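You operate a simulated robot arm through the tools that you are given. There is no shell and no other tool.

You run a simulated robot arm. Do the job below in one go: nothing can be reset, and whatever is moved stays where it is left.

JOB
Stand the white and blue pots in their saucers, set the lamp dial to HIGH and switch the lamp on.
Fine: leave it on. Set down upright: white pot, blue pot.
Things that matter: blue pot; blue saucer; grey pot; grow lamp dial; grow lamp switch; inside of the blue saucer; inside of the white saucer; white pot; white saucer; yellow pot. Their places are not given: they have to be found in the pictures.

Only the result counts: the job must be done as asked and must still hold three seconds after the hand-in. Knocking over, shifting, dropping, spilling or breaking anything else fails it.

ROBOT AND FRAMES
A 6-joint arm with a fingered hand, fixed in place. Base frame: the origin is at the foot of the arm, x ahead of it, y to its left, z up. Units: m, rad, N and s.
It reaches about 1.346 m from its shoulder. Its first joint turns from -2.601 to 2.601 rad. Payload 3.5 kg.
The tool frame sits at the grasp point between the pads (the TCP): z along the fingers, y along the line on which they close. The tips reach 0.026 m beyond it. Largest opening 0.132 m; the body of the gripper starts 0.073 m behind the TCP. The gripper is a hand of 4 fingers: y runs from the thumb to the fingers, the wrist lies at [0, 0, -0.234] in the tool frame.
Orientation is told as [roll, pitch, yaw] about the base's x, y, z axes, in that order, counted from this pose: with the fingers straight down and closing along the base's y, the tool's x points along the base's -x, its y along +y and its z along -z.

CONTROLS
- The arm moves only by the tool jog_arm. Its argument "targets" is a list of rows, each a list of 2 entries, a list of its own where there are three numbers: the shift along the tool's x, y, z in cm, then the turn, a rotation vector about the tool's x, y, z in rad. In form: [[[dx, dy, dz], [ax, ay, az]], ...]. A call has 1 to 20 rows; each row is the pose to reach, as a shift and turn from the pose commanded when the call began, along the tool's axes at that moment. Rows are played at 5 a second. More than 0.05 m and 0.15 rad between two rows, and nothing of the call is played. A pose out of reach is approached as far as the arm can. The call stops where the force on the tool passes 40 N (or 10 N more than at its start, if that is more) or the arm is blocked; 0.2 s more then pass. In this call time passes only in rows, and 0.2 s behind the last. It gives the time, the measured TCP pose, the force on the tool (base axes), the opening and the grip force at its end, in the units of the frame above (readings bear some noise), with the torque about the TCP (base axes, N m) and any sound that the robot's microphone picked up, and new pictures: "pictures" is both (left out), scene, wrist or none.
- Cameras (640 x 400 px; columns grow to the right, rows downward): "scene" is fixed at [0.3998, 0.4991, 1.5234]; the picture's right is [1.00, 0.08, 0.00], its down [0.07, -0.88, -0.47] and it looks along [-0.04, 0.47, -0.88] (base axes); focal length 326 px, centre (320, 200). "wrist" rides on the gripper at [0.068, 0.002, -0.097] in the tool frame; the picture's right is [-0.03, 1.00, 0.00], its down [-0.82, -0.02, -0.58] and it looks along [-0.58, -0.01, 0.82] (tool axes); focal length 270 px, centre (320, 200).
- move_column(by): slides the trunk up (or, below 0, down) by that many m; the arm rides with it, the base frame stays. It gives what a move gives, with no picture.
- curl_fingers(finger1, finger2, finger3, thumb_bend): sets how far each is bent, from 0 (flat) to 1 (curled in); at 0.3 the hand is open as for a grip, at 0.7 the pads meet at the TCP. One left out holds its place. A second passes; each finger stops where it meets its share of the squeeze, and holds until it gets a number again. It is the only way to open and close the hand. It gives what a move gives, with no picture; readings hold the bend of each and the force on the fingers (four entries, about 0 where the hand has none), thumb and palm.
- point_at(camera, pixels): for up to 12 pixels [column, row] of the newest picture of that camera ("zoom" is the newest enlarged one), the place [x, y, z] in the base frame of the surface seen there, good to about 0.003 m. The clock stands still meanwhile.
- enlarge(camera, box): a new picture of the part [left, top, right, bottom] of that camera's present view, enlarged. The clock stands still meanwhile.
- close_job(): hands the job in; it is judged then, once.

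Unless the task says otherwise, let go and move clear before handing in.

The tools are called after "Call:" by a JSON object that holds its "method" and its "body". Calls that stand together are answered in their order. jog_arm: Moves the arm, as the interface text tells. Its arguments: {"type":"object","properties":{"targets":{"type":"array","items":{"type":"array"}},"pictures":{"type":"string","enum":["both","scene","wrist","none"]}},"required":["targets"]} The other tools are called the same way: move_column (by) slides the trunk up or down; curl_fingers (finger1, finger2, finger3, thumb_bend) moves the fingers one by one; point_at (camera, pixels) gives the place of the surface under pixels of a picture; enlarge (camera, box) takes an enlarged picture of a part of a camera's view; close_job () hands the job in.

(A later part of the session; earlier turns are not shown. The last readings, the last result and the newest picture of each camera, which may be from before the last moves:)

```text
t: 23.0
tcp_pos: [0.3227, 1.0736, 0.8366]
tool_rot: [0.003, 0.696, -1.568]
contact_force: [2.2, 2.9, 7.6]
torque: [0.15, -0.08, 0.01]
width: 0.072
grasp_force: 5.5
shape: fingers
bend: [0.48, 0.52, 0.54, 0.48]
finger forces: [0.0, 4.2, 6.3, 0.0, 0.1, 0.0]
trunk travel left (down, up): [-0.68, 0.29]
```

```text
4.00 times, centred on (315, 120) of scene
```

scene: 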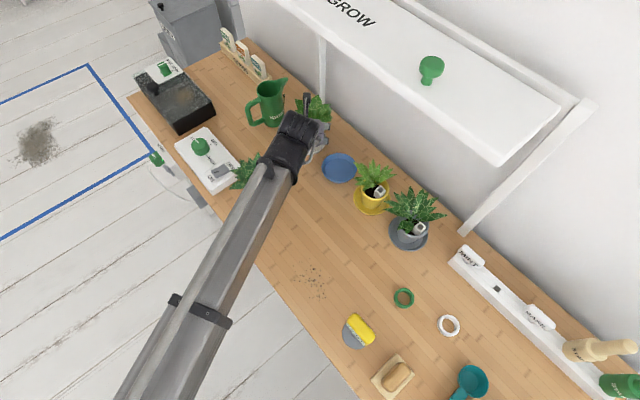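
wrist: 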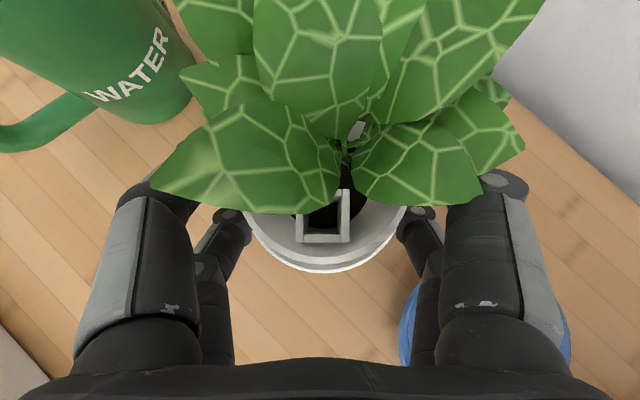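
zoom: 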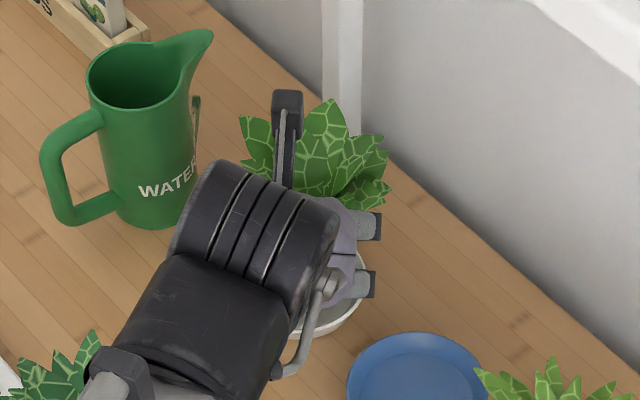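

Fingers 2 and 3 stopped at 0.52/0.54 with about 5 N and an upward reaction, so they are pressing on the inside of the saucer rim. I'll ease those two back in slightly, raise a few mm, then open further.

Call:
{"method": "curl_fingers", "body": {"finger2": 0.535, "finger3": 0.552}}

Call:
{"method": "move_column", "body": {"by": 0.004}}

```text
t: 24.0
tcp_pos: [0.3237, 1.0741, 0.8355]
tool_rot: [0.004, 0.697, -1.57]
contact_force: [0.1, -1.0, -0.1]
torque: [0.02, 0.0, 0.04]
width: 0.0722
grasp_force: 0.8
shape: fingers
bend: [0.48, 0.53, 0.55, 0.48]
finger forces: [0.0, 0.2, 0.4, 0.0, 0.0, 0.0]
trunk travel left (down, up): [-0.68, 0.29]
```

```text
t: 24.5
tcp_pos: [0.3228, 1.0732, 0.8398]
tool_rot: [0.004, 0.696, -1.568]
contact_force: [-0.2, -0.1, -0.4]
torque: [0.0, 0.0, 0.03]
width: 0.0722
grasp_force: 0.4
shape: fingers
bend: [0.48, 0.53, 0.55, 0.48]
finger forces: [0.0, 0.5, 0.4, 0.0, 0.1, 0.0]
trunk travel left (down, up): [-0.684, 0.286]
```

All forces are near zero now and the pot stays down. I'll raise another 6 mm and open all fingers a bit more.

Call:
{"method": "move_column", "body": {"by": 0.006}}

Call:
{"method": "curl_fingers", "body": {"finger1": 0.46, "finger2": 0.46, "finger3": 0.46, "thumb_bend": 0.46}}

Call:
{"method": "jog_arm", "body": {"targets": [[[0, 0, 0], [0, 0, 0]]]}}

```text
t: 25.1
tcp_pos: [0.322, 1.0738, 0.8465]
tool_rot: [0.004, 0.695, -1.567]
contact_force: [-0.4, -0.5, -0.9]
torque: [-0.01, 0.01, 0.03]
width: 0.0723
grasp_force: 0.6
shape: fingers
bend: [0.48, 0.52, 0.54, 0.48]
finger forces: [0.0, 0.8, 0.7, 0.0, 0.0, 0.0]
trunk travel left (down, up): [-0.69, 0.28]
```

```text
t: 26.1
tcp_pos: [0.3226, 1.0739, 0.8457]
tool_rot: [0.004, 0.697, -1.569]
contact_force: [0.5, 0.4, -0.2]
torque: [-0.01, 0.03, -0.01]
width: 0.0787
grasp_force: 0.1
shape: fingers
bend: [0.46, 0.46, 0.46, 0.46]
finger forces: [0.0, 0.1, 0.0, 0.0, 0.1, 0.0]
trunk travel left (down, up): [-0.69, 0.28]
```

```text
t: 26.5
tcp_pos: [0.3241, 1.0737, 0.8465]
tool_rot: [0.003, 0.695, -1.57]
contact_force: [0.4, 0.1, -0.5]
torque: [0.01, 0.01, 0.0]
width: 0.079
grasp_force: 0.1
shape: fingers
bend: [0.46, 0.46, 0.46, 0.46]
finger forces: [0.0, 0.0, 0.0, 0.1, 0.0, 0.0]
trunk travel left (down, up): [-0.69, 0.28]
```

scene: 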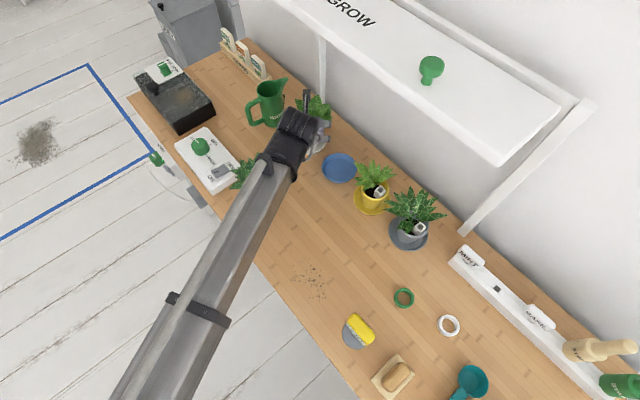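
wrist: 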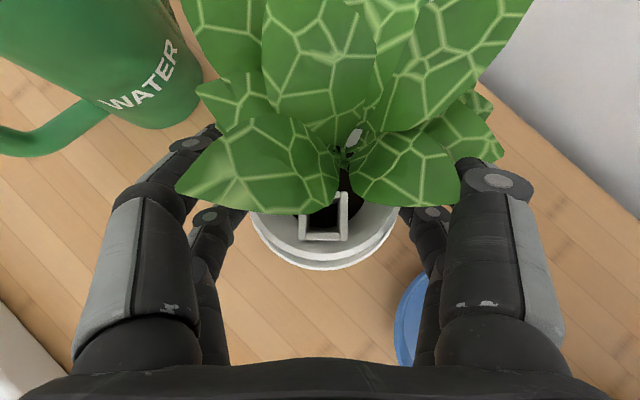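

The pot stays in the saucer while the hand has risen, and the fingers are clear. I'll open a bit more, then retreat level by 8 cm.

Call:
{"method": "curl_fingers", "body": {"finger1": 0.42, "finger2": 0.42, "finger3": 0.42, "thumb_bend": 0.42}}

Call:
{"method": "jog_arm", "body": {"targets": [[[-0.77, 0, -0.64], [0, 0, 0]], [[-2.3, 0, -1.93], [0, 0, 0]], [[-3.83, 0, -3.2], [0, 0, 0]], [[-5.36, 0, -4.5], [0, 0, 0]], [[-6.5, 0.5, -5.5], [0, 0, 0]]]}}

```text
t: 27.5
tcp_pos: [0.3236, 1.0731, 0.8462]
tool_rot: [0.004, 0.694, -1.568]
contact_force: [0.0, 0.7, 0.3]
torque: [-0.01, -0.06, -0.01]
width: 0.0925
grasp_force: 0.0
shape: fingers
bend: [0.42, 0.42, 0.42, 0.42]
finger forces: [0.0, 0.0, 0.0, 0.0, 0.0, 0.0]
trunk travel left (down, up): [-0.69, 0.28]
```

```text
t: 28.7
tcp_pos: [0.3298, 0.9891, 0.8463]
tool_rot: [0.005, 0.696, -1.568]
contact_force: [-0.3, -1.1, 0.2]
torque: [-0.01, 0.02, 0.0]
width: 0.0925
grasp_force: 0.1
shape: fingers
bend: [0.42, 0.42, 0.42, 0.42]
finger forces: [0.0, 0.0, 0.0, 0.0, 0.1, 0.1]
trunk travel left (down, up): [-0.69, 0.28]
```

scene: 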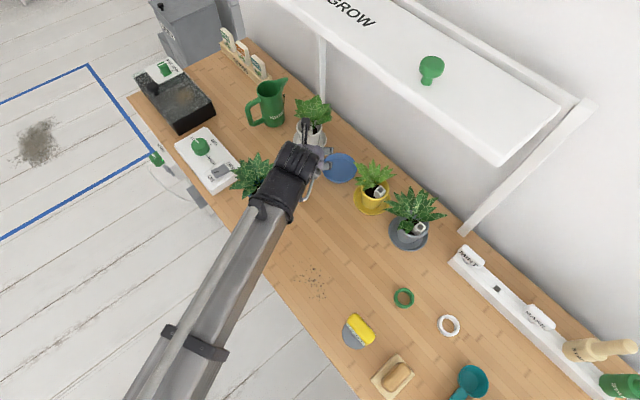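
wrist: 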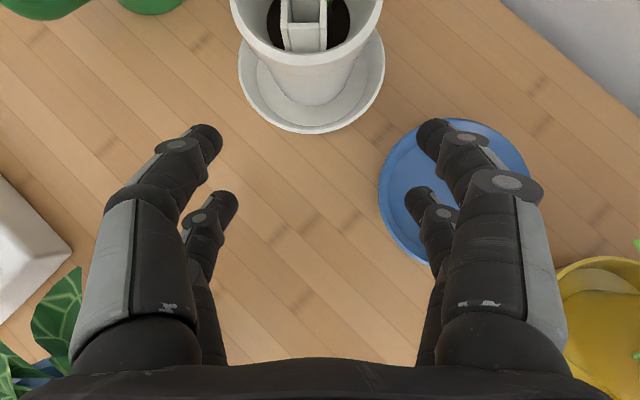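

The white pot stands upright in its saucer (wrist 312,60). Now I'll raise 10 cm, then move back and turn to face the blue pot from its +x/−y side.

Call:
{"method": "move_column", "body": {"by": 0.1}}

Call:
{"method": "jog_arm", "body": {"targets": [[[-1.88, 0.5, -1.58], [0, 0, 0]], [[-3.75, 0.5, -3.15], [0.063, 0, -0.075]], [[-5.63, 0.4, -4.73], [0.126, 0, -0.15]], [[-7.5, 0.2, -6.3], [0.189, 0, -0.225]], [[-9.38, 0, -7.88], [0.2525, 0, -0.3008]], [[-11.3, -0.3, -9.45], [0.337, 0, -0.401]], [[-13.1, -0.5, -11], [0.421, 0, -0.5013]], [[-15, -0.8, -12.6], [0.505, 0, -0.6016]]]}}

```text
t: 30.0
tcp_pos: [0.3276, 0.9876, 0.9461]
tool_rot: [0.003, 0.696, -1.569]
contact_force: [0.2, 0.3, 0.1]
torque: [0.0, 0.01, 0.0]
width: 0.0923
grasp_force: 0.0
shape: fingers
bend: [0.42, 0.42, 0.42, 0.42]
finger forces: [0.0, 0.1, 0.0, 0.0, 0.1, 0.0]
trunk travel left (down, up): [-0.79, 0.18]
```

```text
t: 31.8
tcp_pos: [0.321, 0.7937, 0.9469]
tool_rot: [0.001, 0.696, -0.782]
contact_force: [-0.1, -0.8, 0.4]
torque: [0.02, 0.0, 0.03]
width: 0.0926
grasp_force: 0.1
shape: fingers
bend: [0.42, 0.42, 0.42, 0.42]
finger forces: [0.0, 0.0, 0.0, 0.0, 0.0, 0.0]
trunk travel left (down, up): [-0.79, 0.18]
```

scene: 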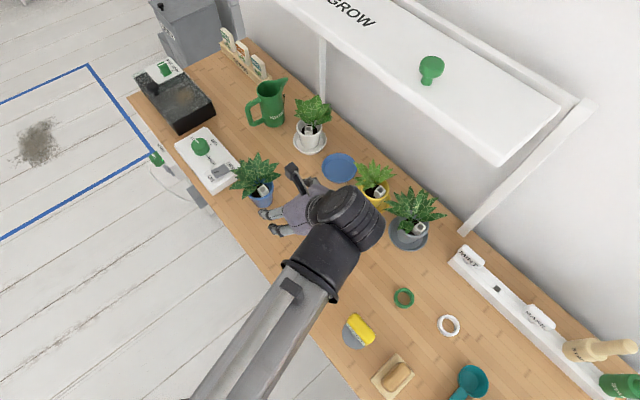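
wrist: 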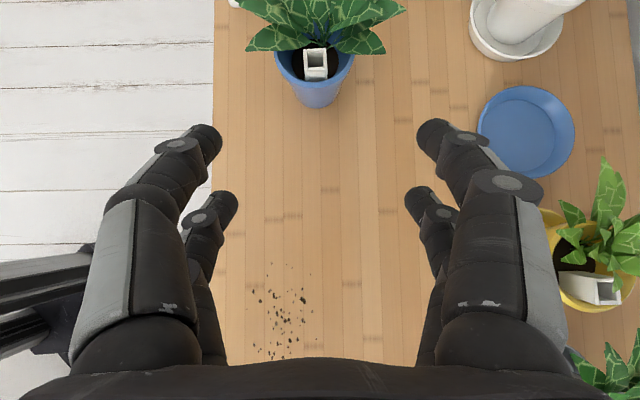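

The white pot stands well (scene 309,133). I'll measure the blue pot rim in the wrist view.

Call:
{"method": "point_at", "body": {"camera": "wrist", "pixels": [[277, 62], [352, 62], [315, 82], [295, 80], [335, 80], [317, 105]]}}

Call:
{"method": "point_at", "body": {"camera": "scene", "pixels": [[298, 125], [320, 125], [309, 132], [309, 143], [246, 186], [262, 203]]}}

Call:
{"method": "enlarge", "body": {"camera": "scene", "box": [230, 80, 350, 220]}}

```text
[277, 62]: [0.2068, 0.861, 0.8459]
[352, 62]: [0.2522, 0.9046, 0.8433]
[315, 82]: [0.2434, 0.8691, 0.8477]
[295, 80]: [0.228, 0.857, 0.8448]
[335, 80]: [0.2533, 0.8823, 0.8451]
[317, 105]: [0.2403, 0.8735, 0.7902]
```

```text
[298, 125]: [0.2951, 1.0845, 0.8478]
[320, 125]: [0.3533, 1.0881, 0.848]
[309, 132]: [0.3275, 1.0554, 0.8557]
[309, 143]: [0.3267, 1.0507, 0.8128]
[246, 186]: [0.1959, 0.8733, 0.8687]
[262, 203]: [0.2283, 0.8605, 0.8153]
```

```text
2.86 times, centred on (290, 150) of scene
```

zoom: 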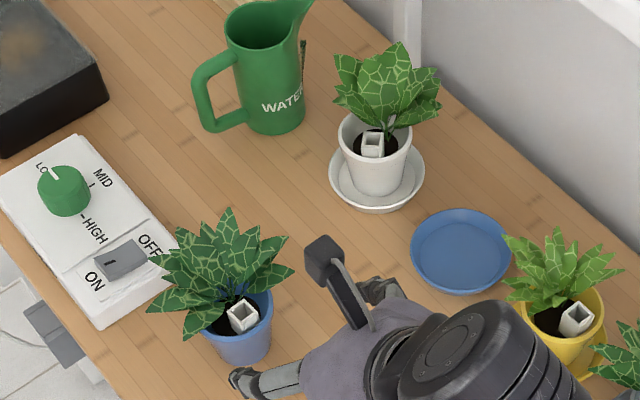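

The blue pot's centre fits to about (0.224, 0.890). I'll lower the trunk to z 0.834 here (clear of it), then approach level in two parts.

Call:
{"method": "move_column", "body": {"by": -0.113}}

Call:
{"method": "curl_fingers", "body": {"finger1": 0.3, "finger2": 0.3, "finger3": 0.3, "thumb_bend": 0.3}}

Call:
{"method": "jog_arm", "body": {"targets": [[[1.53, 0, 1.29], [0, 0, 0]], [[3.06, 0, 2.57], [0, 0, 0]], [[4.6, 0, 3.86], [0, 0, 0]], [[6.13, 0, 5.14], [0, 0, 0]], [[7.66, 0, 6.43], [0, 0, 0]]]}}

```text
t: 33.2
tcp_pos: [0.3221, 0.7948, 0.833]
tool_rot: [0.002, 0.697, -0.783]
contact_force: [-0.3, 0.2, 0.0]
torque: [0.0, 0.01, 0.04]
width: 0.0927
grasp_force: 0.0
shape: fingers
bend: [0.42, 0.42, 0.42, 0.42]
finger forces: [0.0, 0.0, 0.0, 0.0, 0.1, 0.0]
trunk travel left (down, up): [-0.677, 0.293]
```

```text
t: 34.2
tcp_pos: [0.3211, 0.7947, 0.8333]
tool_rot: [0.002, 0.695, -0.785]
contact_force: [-0.1, 0.1, 0.5]
torque: [-0.01, -0.02, -0.01]
width: 0.1325
grasp_force: 0.1
shape: fingers
bend: [0.3, 0.3, 0.3, 0.3]
finger forces: [0.0, 0.0, 0.0, 0.0, 0.1, 0.0]
trunk travel left (down, up): [-0.677, 0.293]
```

```text
t: 35.5
tcp_pos: [0.2525, 0.867, 0.8334]
tool_rot: [0.003, 0.697, -0.786]
contact_force: [0.4, -0.5, -0.1]
torque: [0.0, 0.02, -0.03]
width: 0.1326
grasp_force: 0.1
shape: fingers
bend: [0.3, 0.3, 0.3, 0.3]
finger forces: [0.1, 0.0, 0.0, 0.1, 0.1, 0.0]
trunk travel left (down, up): [-0.677, 0.293]
```

scene: 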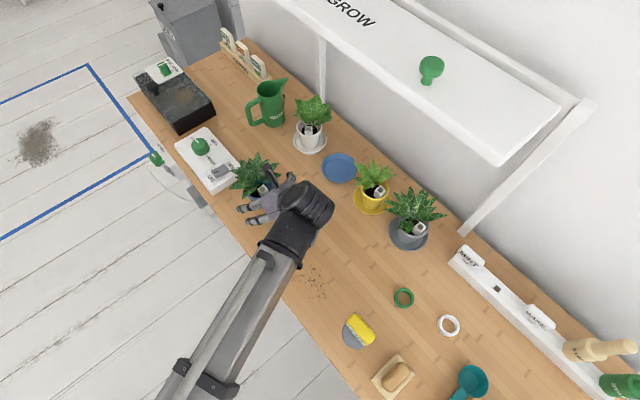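
wrist: 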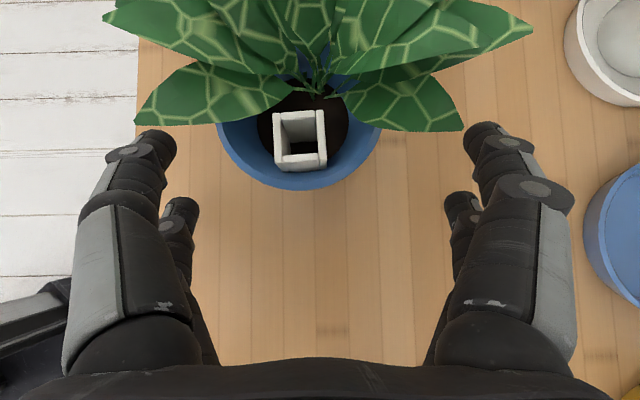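

The blue pot sits about 20 px left of the finger middle (rim front at 298,188). I'll measure to correct sideways.

Call:
{"method": "point_at", "body": {"camera": "wrist", "pixels": [[298, 186], [228, 150], [373, 145], [260, 178], [338, 178]]}}

```text
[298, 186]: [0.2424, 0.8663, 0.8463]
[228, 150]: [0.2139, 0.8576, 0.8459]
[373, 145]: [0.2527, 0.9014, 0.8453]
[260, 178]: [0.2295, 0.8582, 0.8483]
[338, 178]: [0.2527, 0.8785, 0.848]
```

The centre comes out at n≈0.786, s≈−0.475, so I need −5.5 mm sideways and 3.5 cm forward.

Call:
{"method": "jog_arm", "body": {"targets": [[[0, -0.55, 0], [0, 0, 0]], [[0.9, -0.55, 0.76], [0, 0, 0]], [[1.8, -0.55, 1.52], [0, 0, 0]], [[2.72, -0.55, 2.28], [0, 0, 0]]]}}

```text
t: 36.5
tcp_pos: [0.2211, 0.887, 0.8334]
tool_rot: [-0.001, 0.696, -0.785]
contact_force: [-0.3, 0.1, -0.3]
torque: [-0.03, -0.02, -0.03]
width: 0.1324
grasp_force: 0.1
shape: fingers
bend: [0.3, 0.3, 0.3, 0.3]
finger forces: [0.0, 0.0, 0.1, 0.0, 0.0, 0.1]
trunk travel left (down, up): [-0.677, 0.293]
```

scene: 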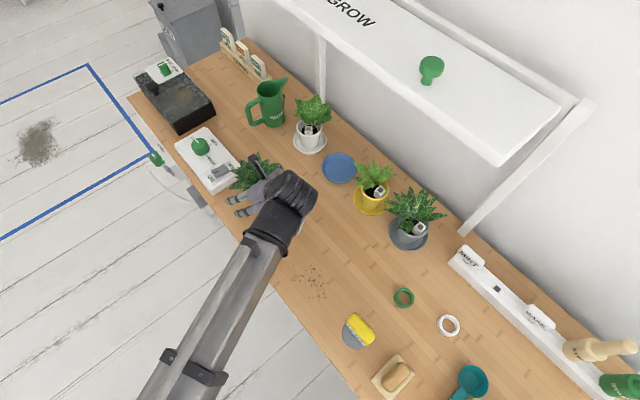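
wrist: 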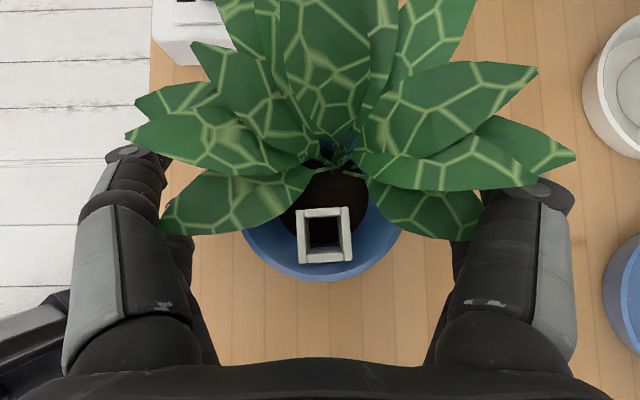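

The blue pot is centred between the pads (rim front at 322,278). I'll close in two steps as before.

Call:
{"method": "curl_fingers", "body": {"finger1": 0.48, "finger2": 0.48, "finger3": 0.48, "thumb_bend": 0.48}}

Call:
{"method": "curl_fingers", "body": {"finger1": 0.62, "finger2": 0.62, "finger3": 0.62, "thumb_bend": 0.62}}

Call:
{"method": "move_column", "body": {"by": 0.03}}

Call:
{"method": "jog_arm", "body": {"targets": [[[0, 0, 0], [0, 0, 0]]]}}

```text
t: 37.5
tcp_pos: [0.2229, 0.8873, 0.8328]
tool_rot: [0.003, 0.697, -0.784]
contact_force: [-0.8, -0.6, -0.4]
torque: [0.02, 0.0, 0.0]
width: 0.0733
grasp_force: 0.1
shape: fingers
bend: [0.48, 0.48, 0.48, 0.48]
finger forces: [0.1, 0.0, 0.1, 0.1, 0.0, 0.0]
trunk travel left (down, up): [-0.677, 0.293]
```

```text
t: 38.5
tcp_pos: [0.2215, 0.8882, 0.8333]
tool_rot: [0.003, 0.697, -0.781]
contact_force: [-0.3, -0.4, -0.2]
torque: [-0.05, -0.03, -0.03]
width: 0.0403
grasp_force: 11.2
shape: fingers
bend: [0.58, 0.54, 0.55, 0.6]
finger forces: [5.4, 6.2, 5.1, 0.1, 5.9, 0.0]
trunk travel left (down, up): [-0.677, 0.293]
```

```text
t: 39.2
tcp_pos: [0.2221, 0.8876, 0.8621]
tool_rot: [-0.002, 0.694, -0.784]
contact_force: [0.5, 0.1, -1.4]
torque: [0.02, 0.01, -0.01]
width: 0.0402
grasp_force: 10.4
shape: fingers
bend: [0.58, 0.54, 0.55, 0.6]
finger forces: [5.4, 6.2, 5.2, 0.0, 5.2, 0.0]
trunk travel left (down, up): [-0.707, 0.263]
```

```text
t: 39.6
tcp_pos: [0.223, 0.8872, 0.8639]
tool_rot: [0.002, 0.696, -0.786]
contact_force: [0.4, -0.5, -2.9]
torque: [-0.01, 0.0, 0.01]
width: 0.0402
grasp_force: 11.5
shape: fingers
bend: [0.58, 0.54, 0.55, 0.6]
finger forces: [5.4, 6.3, 5.1, 0.0, 5.3, 0.1]
trunk travel left (down, up): [-0.707, 0.263]
```

scene: 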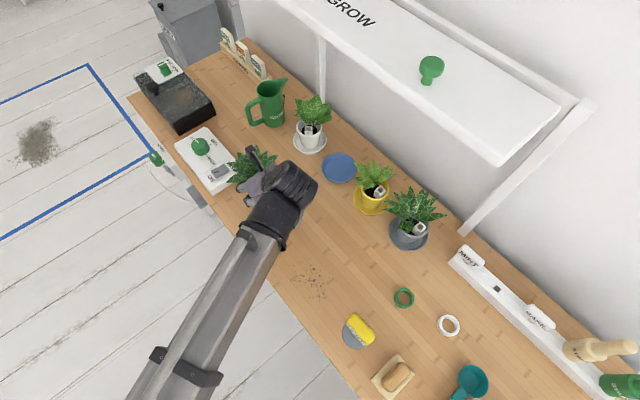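
wrist: 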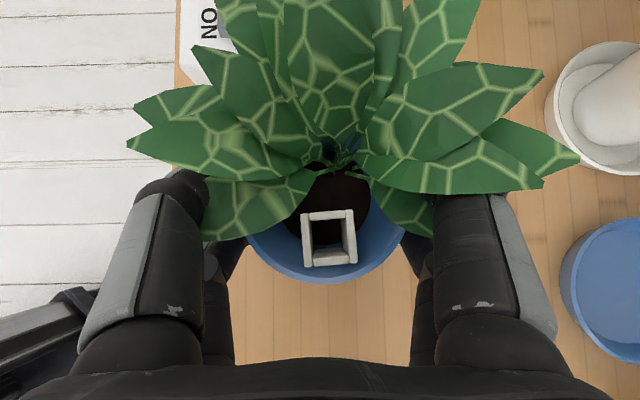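

The blue pot is lifted and steady. I'll measure its rim relative to the TCP and raise to transit height.

Call:
{"method": "point_at", "body": {"camera": "wrist", "pixels": [[327, 278], [290, 268], [365, 268], [250, 240], [403, 240]]}}

Call:
{"method": "move_column", "body": {"by": 0.063}}

```text
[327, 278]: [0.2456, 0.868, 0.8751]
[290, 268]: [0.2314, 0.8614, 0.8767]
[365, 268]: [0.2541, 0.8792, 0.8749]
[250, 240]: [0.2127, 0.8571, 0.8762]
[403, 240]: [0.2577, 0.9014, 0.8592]
```

```text
t: 40.6
tcp_pos: [0.221, 0.8878, 0.9263]
tool_rot: [0.0, 0.696, -0.785]
contact_force: [0.2, 0.2, -2.2]
torque: [0.01, 0.02, -0.01]
width: 0.0403
grasp_force: 11.1
shape: fingers
bend: [0.58, 0.54, 0.55, 0.6]
finger forces: [5.4, 6.2, 5.1, 0.0, 5.3, 0.0]
trunk travel left (down, up): [-0.77, 0.2]
```

The held pot's centre is about 3.5 mm ahead of the TCP and 2.5 mm toward tool +y. The yellow plant's leaves come close to the blue saucer, so I'll measure their tips first.

Call:
{"method": "enlarge", "body": {"camera": "scene", "box": [300, 130, 420, 230]}}

Call:
{"method": "point_at", "body": {"camera": "zoom", "pixels": [[276, 160], [290, 165], [290, 185], [282, 205], [300, 222], [320, 140], [335, 125], [300, 190], [345, 250], [310, 255], [345, 275], [300, 295]]}}

```text
4.00 times, centred on (360, 180) of scene
```

zoom: 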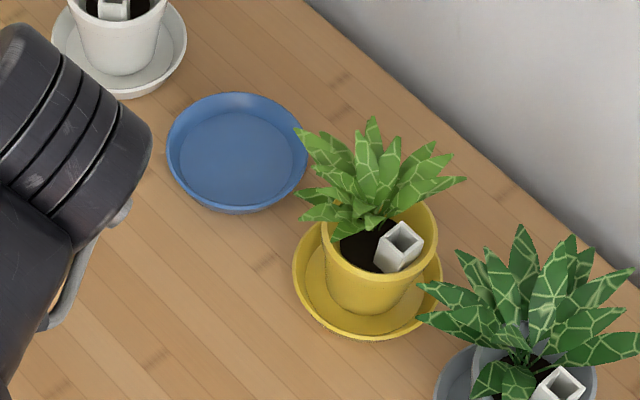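

```text
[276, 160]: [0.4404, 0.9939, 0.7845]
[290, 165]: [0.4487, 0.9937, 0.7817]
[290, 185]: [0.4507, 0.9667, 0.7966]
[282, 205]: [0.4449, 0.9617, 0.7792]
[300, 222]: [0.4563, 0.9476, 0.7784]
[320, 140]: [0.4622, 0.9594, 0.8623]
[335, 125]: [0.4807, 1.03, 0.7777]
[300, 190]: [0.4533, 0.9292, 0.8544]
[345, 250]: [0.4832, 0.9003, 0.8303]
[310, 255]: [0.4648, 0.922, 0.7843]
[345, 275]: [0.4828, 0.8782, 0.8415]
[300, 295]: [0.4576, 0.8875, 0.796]
```

Yellow leaf tips reach about (0.45, 0.95, 0.86), only 5 cm from the blue saucer's centre. I'll come in from the left (pointing about 22° from +x) so no finger sits on the yellow plant's side, and I'll check two more points first.

Call:
{"method": "point_at", "body": {"camera": "zoom", "pixels": [[300, 135], [308, 145], [300, 214], [304, 190], [372, 122], [115, 5], [100, 10], [120, 60], [165, 150], [308, 150], [235, 210], [240, 95]]}}

Call:
{"method": "move_column", "body": {"by": 0.02}}

```text
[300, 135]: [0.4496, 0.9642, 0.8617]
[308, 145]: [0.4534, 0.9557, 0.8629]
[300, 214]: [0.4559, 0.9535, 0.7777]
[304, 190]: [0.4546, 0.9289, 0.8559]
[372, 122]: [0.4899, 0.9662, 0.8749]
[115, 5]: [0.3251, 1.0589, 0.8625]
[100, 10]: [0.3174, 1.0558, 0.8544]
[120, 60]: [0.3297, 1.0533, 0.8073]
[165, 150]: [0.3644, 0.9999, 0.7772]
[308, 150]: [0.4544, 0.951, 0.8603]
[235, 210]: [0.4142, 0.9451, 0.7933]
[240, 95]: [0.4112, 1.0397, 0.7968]
```

```text
t: 41.3
tcp_pos: [0.222, 0.8884, 0.947]
tool_rot: [-0.001, 0.696, -0.785]
contact_force: [0.5, -0.5, -2.4]
torque: [0.01, -0.03, 0.02]
width: 0.0402
grasp_force: 11.1
shape: fingers
bend: [0.58, 0.54, 0.55, 0.6]
finger forces: [5.3, 6.3, 5.1, 0.0, 5.3, 0.1]
trunk travel left (down, up): [-0.79, 0.18]
```

Clearances look workable. I'll start the transit: move to about (0.33, 0.90) while turning the hand 60° toward the back.

Call:
{"method": "jog_arm", "body": {"targets": [[[-0.65, 1.06, -0.55], [-0.0841, 0, 0.1003]], [[-1.3, 2.1, -1.1], [-0.168, 0, 0.2005]], [[-1.96, 3.2, -1.64], [-0.252, 0, 0.3008]], [[-2.6, 4.2, -2.19], [-0.3365, 0, 0.401]], [[-3.26, 5.3, -2.74], [-0.4206, 0, 0.5013]], [[-3.9, 6.3, -3.3], [-0.5048, 0, 0.6015]], [[-4.57, 7.4, -3.83], [-0.589, 0, 0.7018]], [[-5.22, 8.46, -4.38], [-0.673, 0, 0.802]]]}}

```text
t: 43.1
tcp_pos: [0.3314, 0.9017, 0.9468]
tool_rot: [0.004, 0.697, -1.834]
contact_force: [-0.7, 0.3, -2.4]
torque: [-0.01, 0.01, -0.01]
width: 0.0398
grasp_force: 11.4
shape: fingers
bend: [0.58, 0.54, 0.55, 0.6]
finger forces: [5.2, 6.4, 5.3, 0.1, 5.1, 0.1]
trunk travel left (down, up): [-0.79, 0.18]
```

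scene: 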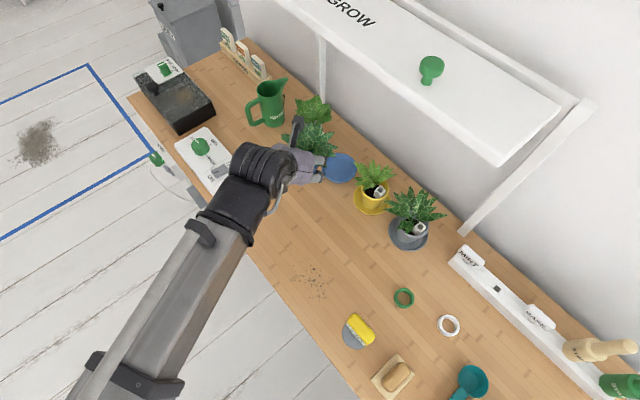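
wrist: 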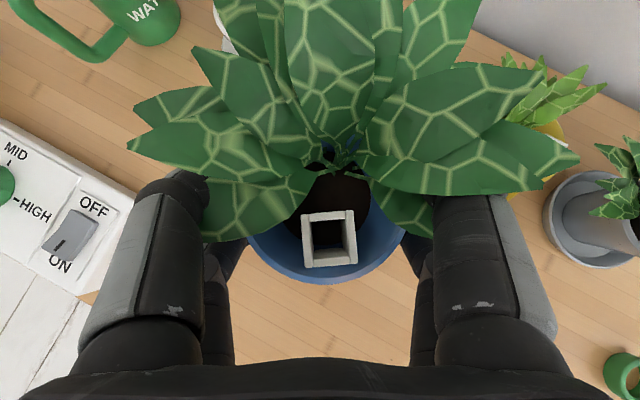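

The transit is going well. Next I'll move above the blue saucer while turning the hand to about 22° from +x.

Call:
{"method": "jog_arm", "body": {"targets": [[[1.19, 0.65, 1.0], [-0.085, 0, 0.1012]], [[2.39, 1.31, 2.0], [-0.17, 0, 0.2025]], [[3.58, 1.96, 3.0], [-0.255, 0, 0.3037]], [[4.77, 2.61, 4.0], [-0.34, 0, 0.4049]], [[5.96, 3.26, 5.0], [-0.425, 0, 0.5061]], [[7.16, 3.92, 6.0], [-0.51, 0, 0.6074]], [[8.35, 4.57, 7.01], [-0.595, 0, 0.7086]]]}}

```text
t: 44.7
tcp_pos: [0.4019, 0.9924, 0.9451]
tool_rot: [0.004, 0.699, -2.757]
contact_force: [-0.3, -0.1, -1.0]
torque: [-0.03, 0.0, -0.02]
width: 0.0396
grasp_force: 11.0
shape: fingers
bend: [0.58, 0.54, 0.55, 0.6]
finger forces: [5.2, 6.4, 5.3, 0.1, 4.9, 0.0]
trunk travel left (down, up): [-0.79, 0.18]
```

scene: 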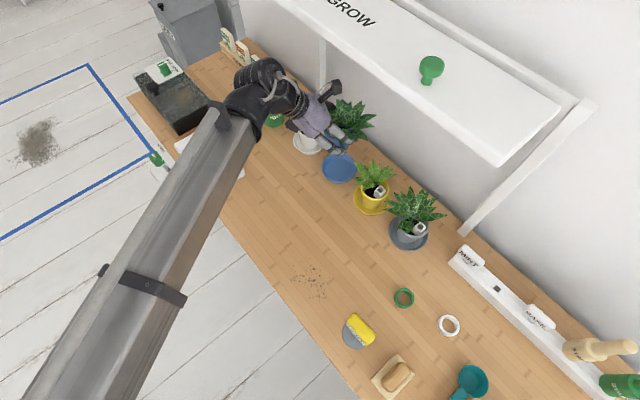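
wrist: 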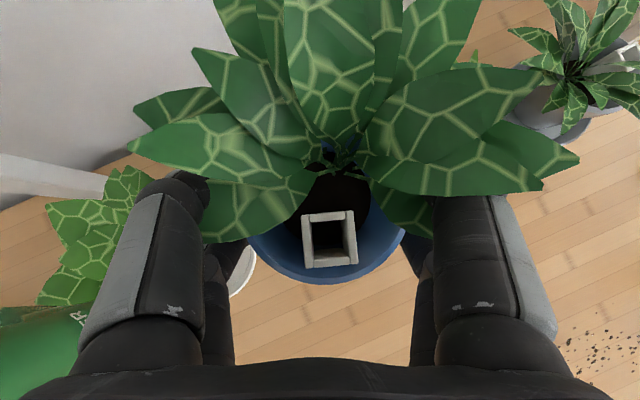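

The hand is above the saucer at the wished direction; the pot centre is about 7 mm short of the saucer's centre. I'll nudge 4 mm forward, then lower in stages.

Call:
{"method": "jog_arm", "body": {"targets": [[[0.31, 0, 0.26], [0, 0, 0]]], "pictures": "none"}}

Call:
{"method": "move_column", "body": {"by": -0.05}}

Call:
{"method": "jog_arm", "body": {"targets": [[[0, 0, 0], [0, 0, 0]]]}}

Call:
{"method": "enlarge", "body": {"camera": "scene", "box": [270, 70, 410, 220]}}

```text
t: 45.1
tcp_pos: [0.4051, 0.9926, 0.9469]
tool_rot: [0.001, 0.7, -2.757]
contact_force: [-0.8, -0.3, -3.3]
torque: [-0.01, 0.01, -0.02]
width: 0.0397
grasp_force: 10.9
shape: fingers
bend: [0.58, 0.54, 0.55, 0.6]
finger forces: [5.2, 6.3, 5.4, 0.0, 4.8, 0.0]
trunk travel left (down, up): [-0.79, 0.18]
```

```text
t: 46.0
tcp_pos: [0.406, 0.9929, 0.8957]
tool_rot: [0.002, 0.699, -2.756]
contact_force: [0.2, -0.3, -1.8]
torque: [0.02, 0.02, -0.01]
width: 0.0395
grasp_force: 11.3
shape: fingers
bend: [0.58, 0.54, 0.55, 0.6]
finger forces: [5.2, 6.3, 5.3, 0.1, 4.9, 0.0]
trunk travel left (down, up): [-0.74, 0.23]
```

```text
t: 46.4
tcp_pos: [0.4057, 0.9926, 0.8956]
tool_rot: [0.003, 0.699, -2.757]
contact_force: [0.2, 0.2, -2.6]
torque: [0.01, -0.02, 0.02]
width: 0.0395
grasp_force: 10.9
shape: fingers
bend: [0.58, 0.54, 0.55, 0.6]
finger forces: [5.2, 6.2, 5.3, 0.1, 4.9, 0.0]
trunk travel left (down, up): [-0.74, 0.23]
```

scene: 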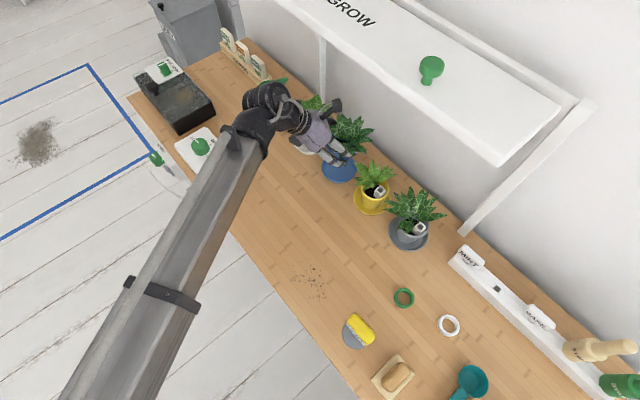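
wrist: 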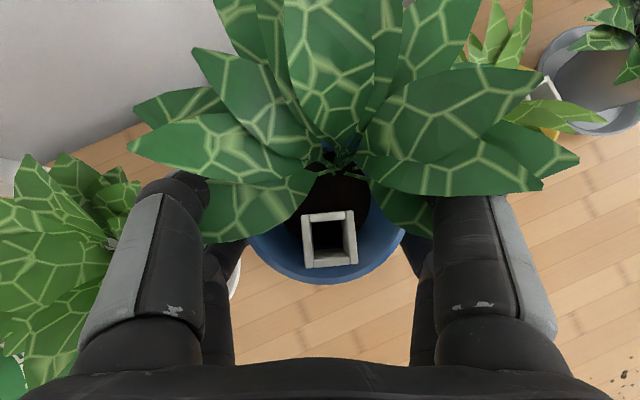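

```text
2.67 times, centred on (340, 145) of scene
```

zoom: 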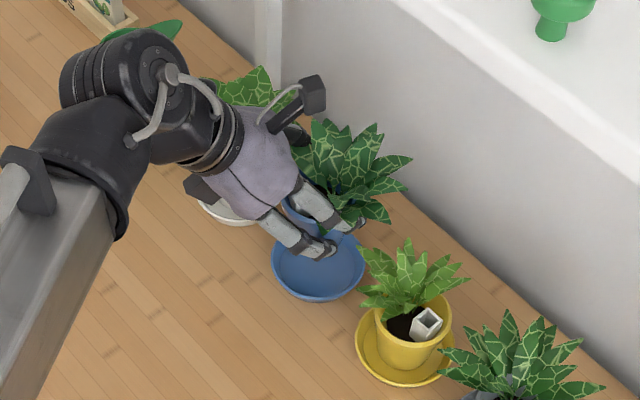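

The pot hangs over the saucer and nothing is touched so far (force is the bare weight). I'll lower another 4.5 cm and watch.

Call:
{"method": "move_column", "body": {"by": -0.03}}

Call:
{"method": "move_column", "body": {"by": -0.017}}

Call:
{"method": "jog_arm", "body": {"targets": [[[0, 0, 0], [0, 0, 0]]]}}

Call:
{"method": "enlarge", "body": {"camera": "scene", "box": [270, 70, 410, 220]}}

```text
t: 47.2
tcp_pos: [0.4055, 0.9931, 0.8658]
tool_rot: [0.002, 0.698, -2.757]
contact_force: [0.2, -0.5, -1.8]
torque: [-0.01, 0.01, 0.02]
width: 0.0399
grasp_force: 10.3
shape: fingers
bend: [0.58, 0.54, 0.55, 0.6]
finger forces: [5.2, 6.3, 5.3, 0.0, 4.9, 0.2]
trunk travel left (down, up): [-0.71, 0.26]
```

```text
t: 47.8
tcp_pos: [0.4056, 0.9933, 0.8497]
tool_rot: [0.002, 0.699, -2.756]
contact_force: [0.5, -0.5, -2.9]
torque: [0.01, 0.02, -0.01]
width: 0.0397
grasp_force: 11.5
shape: fingers
bend: [0.58, 0.54, 0.55, 0.6]
finger forces: [5.2, 6.3, 5.3, 0.0, 4.9, 0.0]
trunk travel left (down, up): [-0.693, 0.277]
```

```text
t: 48.2
tcp_pos: [0.4067, 0.9937, 0.8498]
tool_rot: [0.004, 0.7, -2.756]
contact_force: [0.6, 0.1, -2.7]
torque: [0.02, 0.01, -0.02]
width: 0.0398
grasp_force: 10.6
shape: fingers
bend: [0.58, 0.54, 0.55, 0.6]
finger forces: [5.1, 6.2, 5.3, 0.0, 4.9, 0.1]
trunk travel left (down, up): [-0.693, 0.277]
```

scene: 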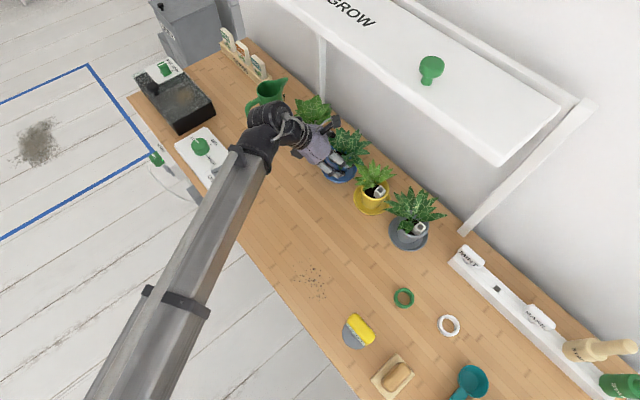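
wrist: 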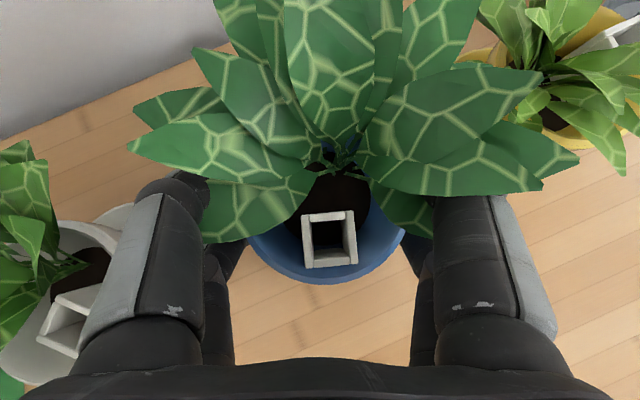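

```text
2.67 times, centred on (340, 145) of scene
```

zoom: 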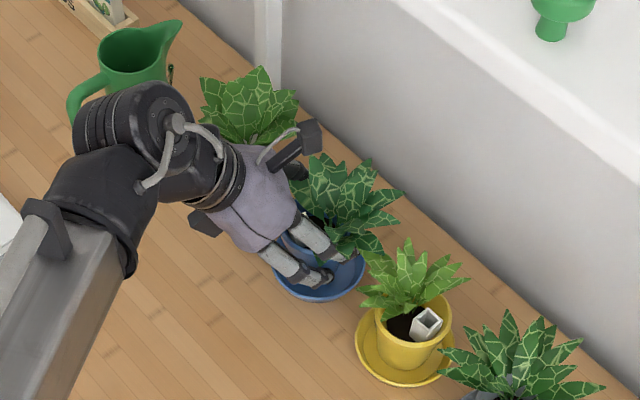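

The white pot's tube (wrist 75,325) is near the hand's left side, so I'll check the 3D gap before the last centimetre.

Call:
{"method": "point_at", "body": {"camera": "wrist", "pixels": [[88, 295], [65, 340], [75, 320], [60, 300], [90, 340], [100, 370], [80, 345], [120, 250], [30, 375], [45, 345]]}}

```text
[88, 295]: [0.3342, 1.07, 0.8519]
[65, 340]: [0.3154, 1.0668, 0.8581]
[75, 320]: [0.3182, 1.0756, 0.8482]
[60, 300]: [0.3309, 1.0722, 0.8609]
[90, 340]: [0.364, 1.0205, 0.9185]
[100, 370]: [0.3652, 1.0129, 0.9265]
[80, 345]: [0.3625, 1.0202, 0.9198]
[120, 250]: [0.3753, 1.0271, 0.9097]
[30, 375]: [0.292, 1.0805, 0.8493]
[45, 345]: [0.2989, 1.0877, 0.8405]
```

The hand's left surface is at y≈1.02 while the tube starts at y≈1.06 and lower, so the gap is fine. I'll lower to contact in small steps.

Call:
{"method": "move_column", "body": {"by": -0.007}}

Call:
{"method": "move_column", "body": {"by": -0.002}}

Call:
{"method": "move_column", "body": {"by": -0.0015}}

```text
t: 48.8
tcp_pos: [0.406, 0.9926, 0.8415]
tool_rot: [0.001, 0.699, -2.755]
contact_force: [-0.5, -0.3, -1.0]
torque: [0.01, 0.02, -0.03]
width: 0.0395
grasp_force: 10.7
shape: fingers
bend: [0.58, 0.54, 0.55, 0.6]
finger forces: [5.3, 6.4, 5.3, 0.1, 4.9, 0.0]
trunk travel left (down, up): [-0.686, 0.284]
```

```text
t: 49.3
tcp_pos: [0.4064, 0.994, 0.8405]
tool_rot: [0.002, 0.701, -2.756]
contact_force: [0.3, -0.3, -1.3]
torque: [0.03, -0.01, -0.02]
width: 0.0396
grasp_force: 10.4
shape: fingers
bend: [0.58, 0.54, 0.55, 0.6]
finger forces: [5.3, 6.3, 5.2, 0.0, 4.9, 0.0]
trunk travel left (down, up): [-0.684, 0.286]
```

```text
t: 49.8
tcp_pos: [0.4054, 0.9924, 0.8388]
tool_rot: [0.003, 0.7, -2.757]
contact_force: [-0.3, -0.1, -2.3]
torque: [-0.07, 0.02, 0.01]
width: 0.0397
grasp_force: 11.0
shape: fingers
bend: [0.58, 0.54, 0.55, 0.6]
finger forces: [5.2, 6.3, 5.1, 0.0, 5.0, 0.1]
trunk travel left (down, up): [-0.683, 0.287]
```

Still only the weight. I'll keep stepping down.

Call:
{"method": "move_column", "body": {"by": -0.0015}}

Call:
{"method": "move_column", "body": {"by": -0.001}}

```text
t: 50.3
tcp_pos: [0.4054, 0.9935, 0.8379]
tool_rot: [0.001, 0.7, -2.755]
contact_force: [1.0, 0.8, 3.7]
torque: [-0.07, 0.04, 0.0]
width: 0.0397
grasp_force: 12.2
shape: fingers
bend: [0.58, 0.54, 0.56, 0.6]
finger forces: [5.7, 6.2, 5.0, 0.0, 6.2, 0.0]
trunk travel left (down, up): [-0.681, 0.289]
```

```text
t: 50.8
tcp_pos: [0.4061, 0.9937, 0.837]
tool_rot: [0.003, 0.701, -2.756]
contact_force: [1.7, 2.5, 8.5]
torque: [-0.08, -0.06, 0.01]
width: 0.0393
grasp_force: 12.3
shape: fingers
bend: [0.59, 0.54, 0.56, 0.6]
finger forces: [5.7, 6.2, 5.3, 0.0, 7.6, 0.0]
trunk travel left (down, up): [-0.68, 0.29]
```

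The pot has touched down (upward force 8.5 N). I'll ease 1 mm up and open the thumb and finger 1 first, the other two only slightly because of the rim.

Call:
{"method": "move_column", "body": {"by": 0.001}}

Call:
{"method": "curl_fingers", "body": {"finger1": 0.51, "finger2": 0.525, "finger3": 0.54, "thumb_bend": 0.51}}

```text
t: 51.3
tcp_pos: [0.4055, 0.994, 0.8371]
tool_rot: [0.002, 0.697, -2.757]
contact_force: [1.0, -0.8, 3.6]
torque: [-0.11, 0.02, 0.03]
width: 0.0393
grasp_force: 11.3
shape: fingers
bend: [0.59, 0.54, 0.56, 0.6]
finger forces: [5.8, 6.8, 5.2, 0.0, 6.1, 0.0]
trunk travel left (down, up): [-0.681, 0.289]
```

```text
t: 52.3
tcp_pos: [0.4051, 0.9924, 0.8381]
tool_rot: [0.003, 0.7, -2.756]
contact_force: [-0.8, 0.1, -0.3]
torque: [0.03, -0.01, 0.0]
width: 0.0619
grasp_force: 0.3
shape: fingers
bend: [0.51, 0.52, 0.54, 0.51]
finger forces: [0.0, 0.2, 0.1, 0.0, 0.1, 0.0]
trunk travel left (down, up): [-0.681, 0.289]
```

All forces fell to zero, so the pot stands free. I'll raise 1 cm, then open further and look.

Call:
{"method": "move_column", "body": {"by": 0.005}}

Call:
{"method": "move_column", "body": {"by": 0.005}}

Call:
{"method": "curl_fingers", "body": {"finger1": 0.46, "finger2": 0.46, "finger3": 0.46, "thumb_bend": 0.46}}

Call:
{"method": "jog_arm", "body": {"targets": [[[0, 0, 0], [0, 0, 0]]]}}

```text
t: 52.9
tcp_pos: [0.4056, 0.9939, 0.8422]
tool_rot: [0.001, 0.701, -2.756]
contact_force: [0.0, 0.6, -0.3]
torque: [-0.02, 0.01, -0.02]
width: 0.0617
grasp_force: 0.3
shape: fingers
bend: [0.51, 0.52, 0.54, 0.51]
finger forces: [0.1, 0.3, 0.5, 0.0, 0.1, 0.0]
trunk travel left (down, up): [-0.686, 0.284]
```

```text
t: 53.4
tcp_pos: [0.4053, 0.993, 0.847]
tool_rot: [0.001, 0.701, -2.757]
contact_force: [-0.5, 0.1, 0.0]
torque: [0.02, 0.02, 0.02]
width: 0.062
grasp_force: 0.5
shape: fingers
bend: [0.51, 0.51, 0.53, 0.51]
finger forces: [0.0, 0.5, 0.5, 0.1, 0.1, 0.0]
trunk travel left (down, up): [-0.691, 0.279]
```

```text
t: 54.4
tcp_pos: [0.4043, 0.9926, 0.8478]
tool_rot: [0.003, 0.7, -2.756]
contact_force: [0.3, 0.9, 0.9]
torque: [0.02, 0.03, 0.0]
width: 0.079
grasp_force: 0.0
shape: fingers
bend: [0.46, 0.46, 0.46, 0.46]
finger forces: [0.1, 0.1, 0.0, 0.0, 0.0, 0.0]
trunk travel left (down, up): [-0.691, 0.279]
```

```text
t: 54.8
tcp_pos: [0.4052, 0.9929, 0.8479]
tool_rot: [0.002, 0.7, -2.756]
contact_force: [-0.6, -1.3, -0.8]
torque: [0.01, -0.02, -0.02]
width: 0.0787
grasp_force: 0.1
shape: fingers
bend: [0.46, 0.46, 0.46, 0.46]
finger forces: [0.1, 0.0, 0.1, 0.1, 0.0, 0.0]
trunk travel left (down, up): [-0.691, 0.279]
```

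scene: 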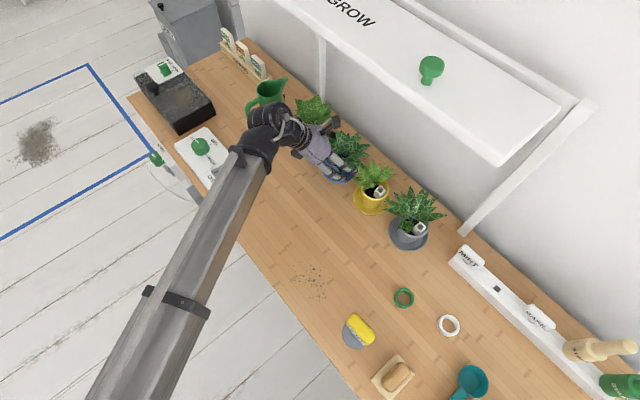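
wrist: 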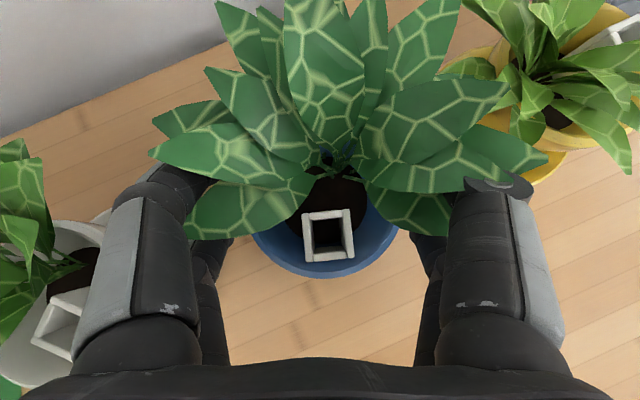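

The blue pot stands in its saucer and the fingers are clear of it. I'll retreat level along the hand's axis, keeping the small opening because the white pot is near.

Call:
{"method": "jog_arm", "body": {"targets": [[[-0.77, 0, -0.64], [0, 0, 0]], [[-2.3, 0, -1.93], [0, 0, 0]], [[-3.83, 0, -3.22], [0, 0, 0]], [[-5.36, 0, -4.5], [0, 0, 0]], [[-6.9, 0, -5.79], [0, 0, 0]]]}}

```text
t: 56.0
tcp_pos: [0.3227, 0.9581, 0.8482]
tool_rot: [0.003, 0.702, -2.757]
contact_force: [0.4, 0.2, -0.3]
torque: [0.0, 0.02, -0.01]
width: 0.0792
grasp_force: 0.1
shape: fingers
bend: [0.46, 0.46, 0.46, 0.46]
finger forces: [0.0, 0.1, 0.1, 0.0, 0.0, 0.0]
trunk travel left (down, up): [-0.691, 0.279]
```

scene: 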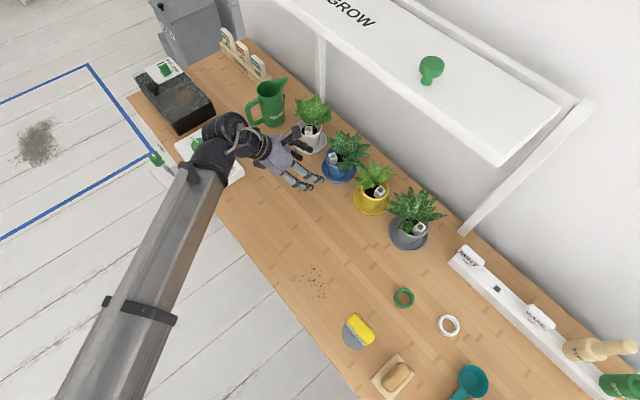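
wrist: 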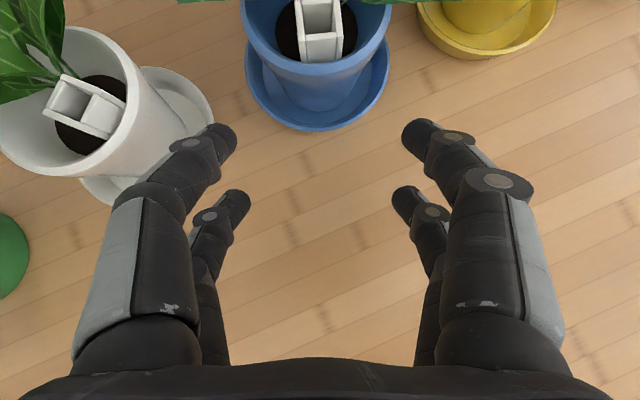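

Both pots stand in their saucers (wrist 315,70 and 85,120). I'll shift away from the white pot, then raise and look at everything.

Call:
{"method": "jog_arm", "body": {"targets": [[[0, 3, 0], [0, 0, 0]], [[0, 6, 0], [0, 0, 0]]], "pictures": "none"}}

Call:
{"method": "move_column", "body": {"by": 0.16}}

Call:
{"method": "jog_arm", "body": {"targets": [[[0, 0, 0], [0, 0, 0]]]}}

Call:
{"method": "enlarge", "body": {"camera": "scene", "box": [270, 70, 410, 220]}}

```text
t: 56.6
tcp_pos: [0.3487, 0.9033, 0.8465]
tool_rot: [0.003, 0.7, -2.755]
contact_force: [0.2, 0.6, 0.1]
torque: [-0.03, -0.03, 0.01]
width: 0.0789
grasp_force: 0.1
shape: fingers
bend: [0.46, 0.46, 0.46, 0.46]
finger forces: [0.1, 0.0, 0.0, 0.1, 0.1, 0.0]
trunk travel left (down, up): [-0.691, 0.279]
```

```text
t: 58.4
tcp_pos: [0.3483, 0.902, 1.0083]
tool_rot: [0.001, 0.698, -2.756]
contact_force: [0.2, -0.1, 0.4]
torque: [0.0, 0.01, -0.05]
width: 0.0789
grasp_force: 0.0
shape: fingers
bend: [0.46, 0.46, 0.46, 0.46]
finger forces: [0.0, 0.0, 0.1, 0.0, 0.0, 0.0]
trunk travel left (down, up): [-0.851, 0.119]
```

```text
t: 58.8
tcp_pos: [0.3477, 0.9034, 1.0062]
tool_rot: [0.001, 0.701, -2.755]
contact_force: [0.3, -0.2, 0.2]
torque: [0.0, -0.04, 0.01]
width: 0.0789
grasp_force: 0.1
shape: fingers
bend: [0.46, 0.46, 0.46, 0.46]
finger forces: [0.0, 0.1, 0.0, 0.1, 0.0, 0.0]
trunk travel left (down, up): [-0.851, 0.119]
```

scene: 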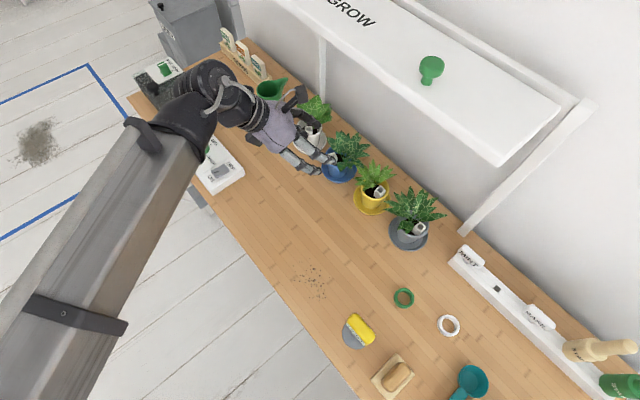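
wrist: 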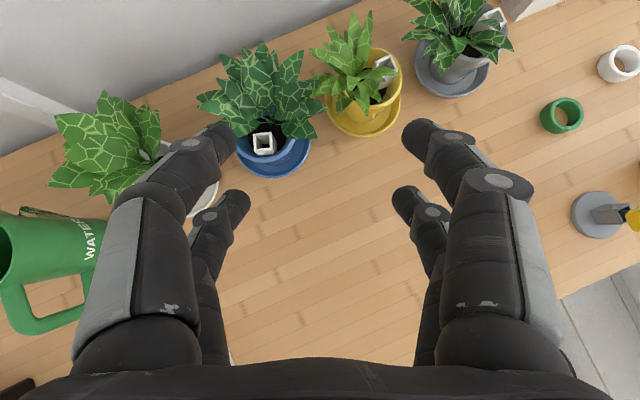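

```text
2.67 times, centred on (340, 145) of scene
```

zoom: 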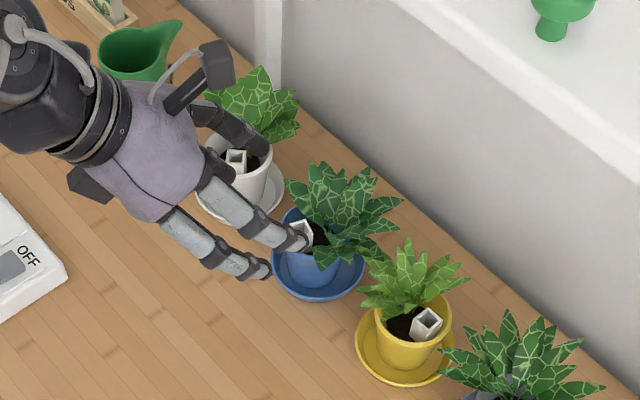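

Both pots look good and nothing else has moved. Now for the lamp box: I'll bring the hand upright and back toward (0.15, 0.78) so the dial and switch can be seen.

Call:
{"method": "jog_arm", "body": {"targets": [[[-2.2, 0.5, -1.85], [0, -0.0875, 0]], [[-4.4, 1.0, -3.7], [0, -0.175, 0]], [[-6.6, 1.5, -5.55], [0, -0.2625, 0]], [[-8.8, 2.0, -7.4], [0, -0.35, 0]], [[-11, 2.5, -9.25], [0, -0.4375, 0]], [[-13.2, 3.0, -11.1], [0, -0.525, 0]], [[-15.4, 3.5, -12.95], [0, -0.6125, 0]], [[-17.6, 3.98, -14.8], [0, -0.7, 0]]]}}

```text
t: 60.6
tcp_pos: [0.1481, 0.7787, 0.9513]
tool_rot: [0.002, -0.002, -2.757]
contact_force: [1.4, 0.6, 0.0]
torque: [-0.02, -0.03, -0.01]
width: 0.0789
grasp_force: 0.1
shape: fingers
bend: [0.46, 0.46, 0.46, 0.46]
finger forces: [0.0, 0.1, 0.0, 0.0, 0.1, 0.0]
out of reach, approached as far as the arm can: row 1, 2, 3, 4, 5, 6, 7, 8
trunk travel left (down, up): [-0.851, 0.119]
```

scene: 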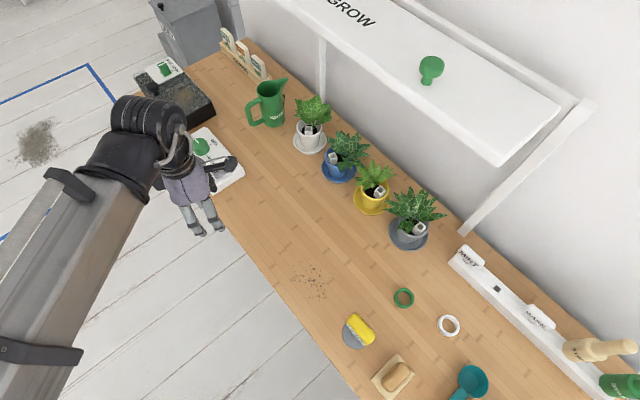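
wrist: 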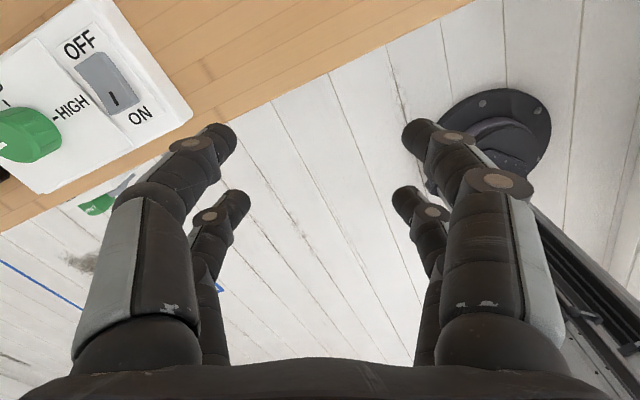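

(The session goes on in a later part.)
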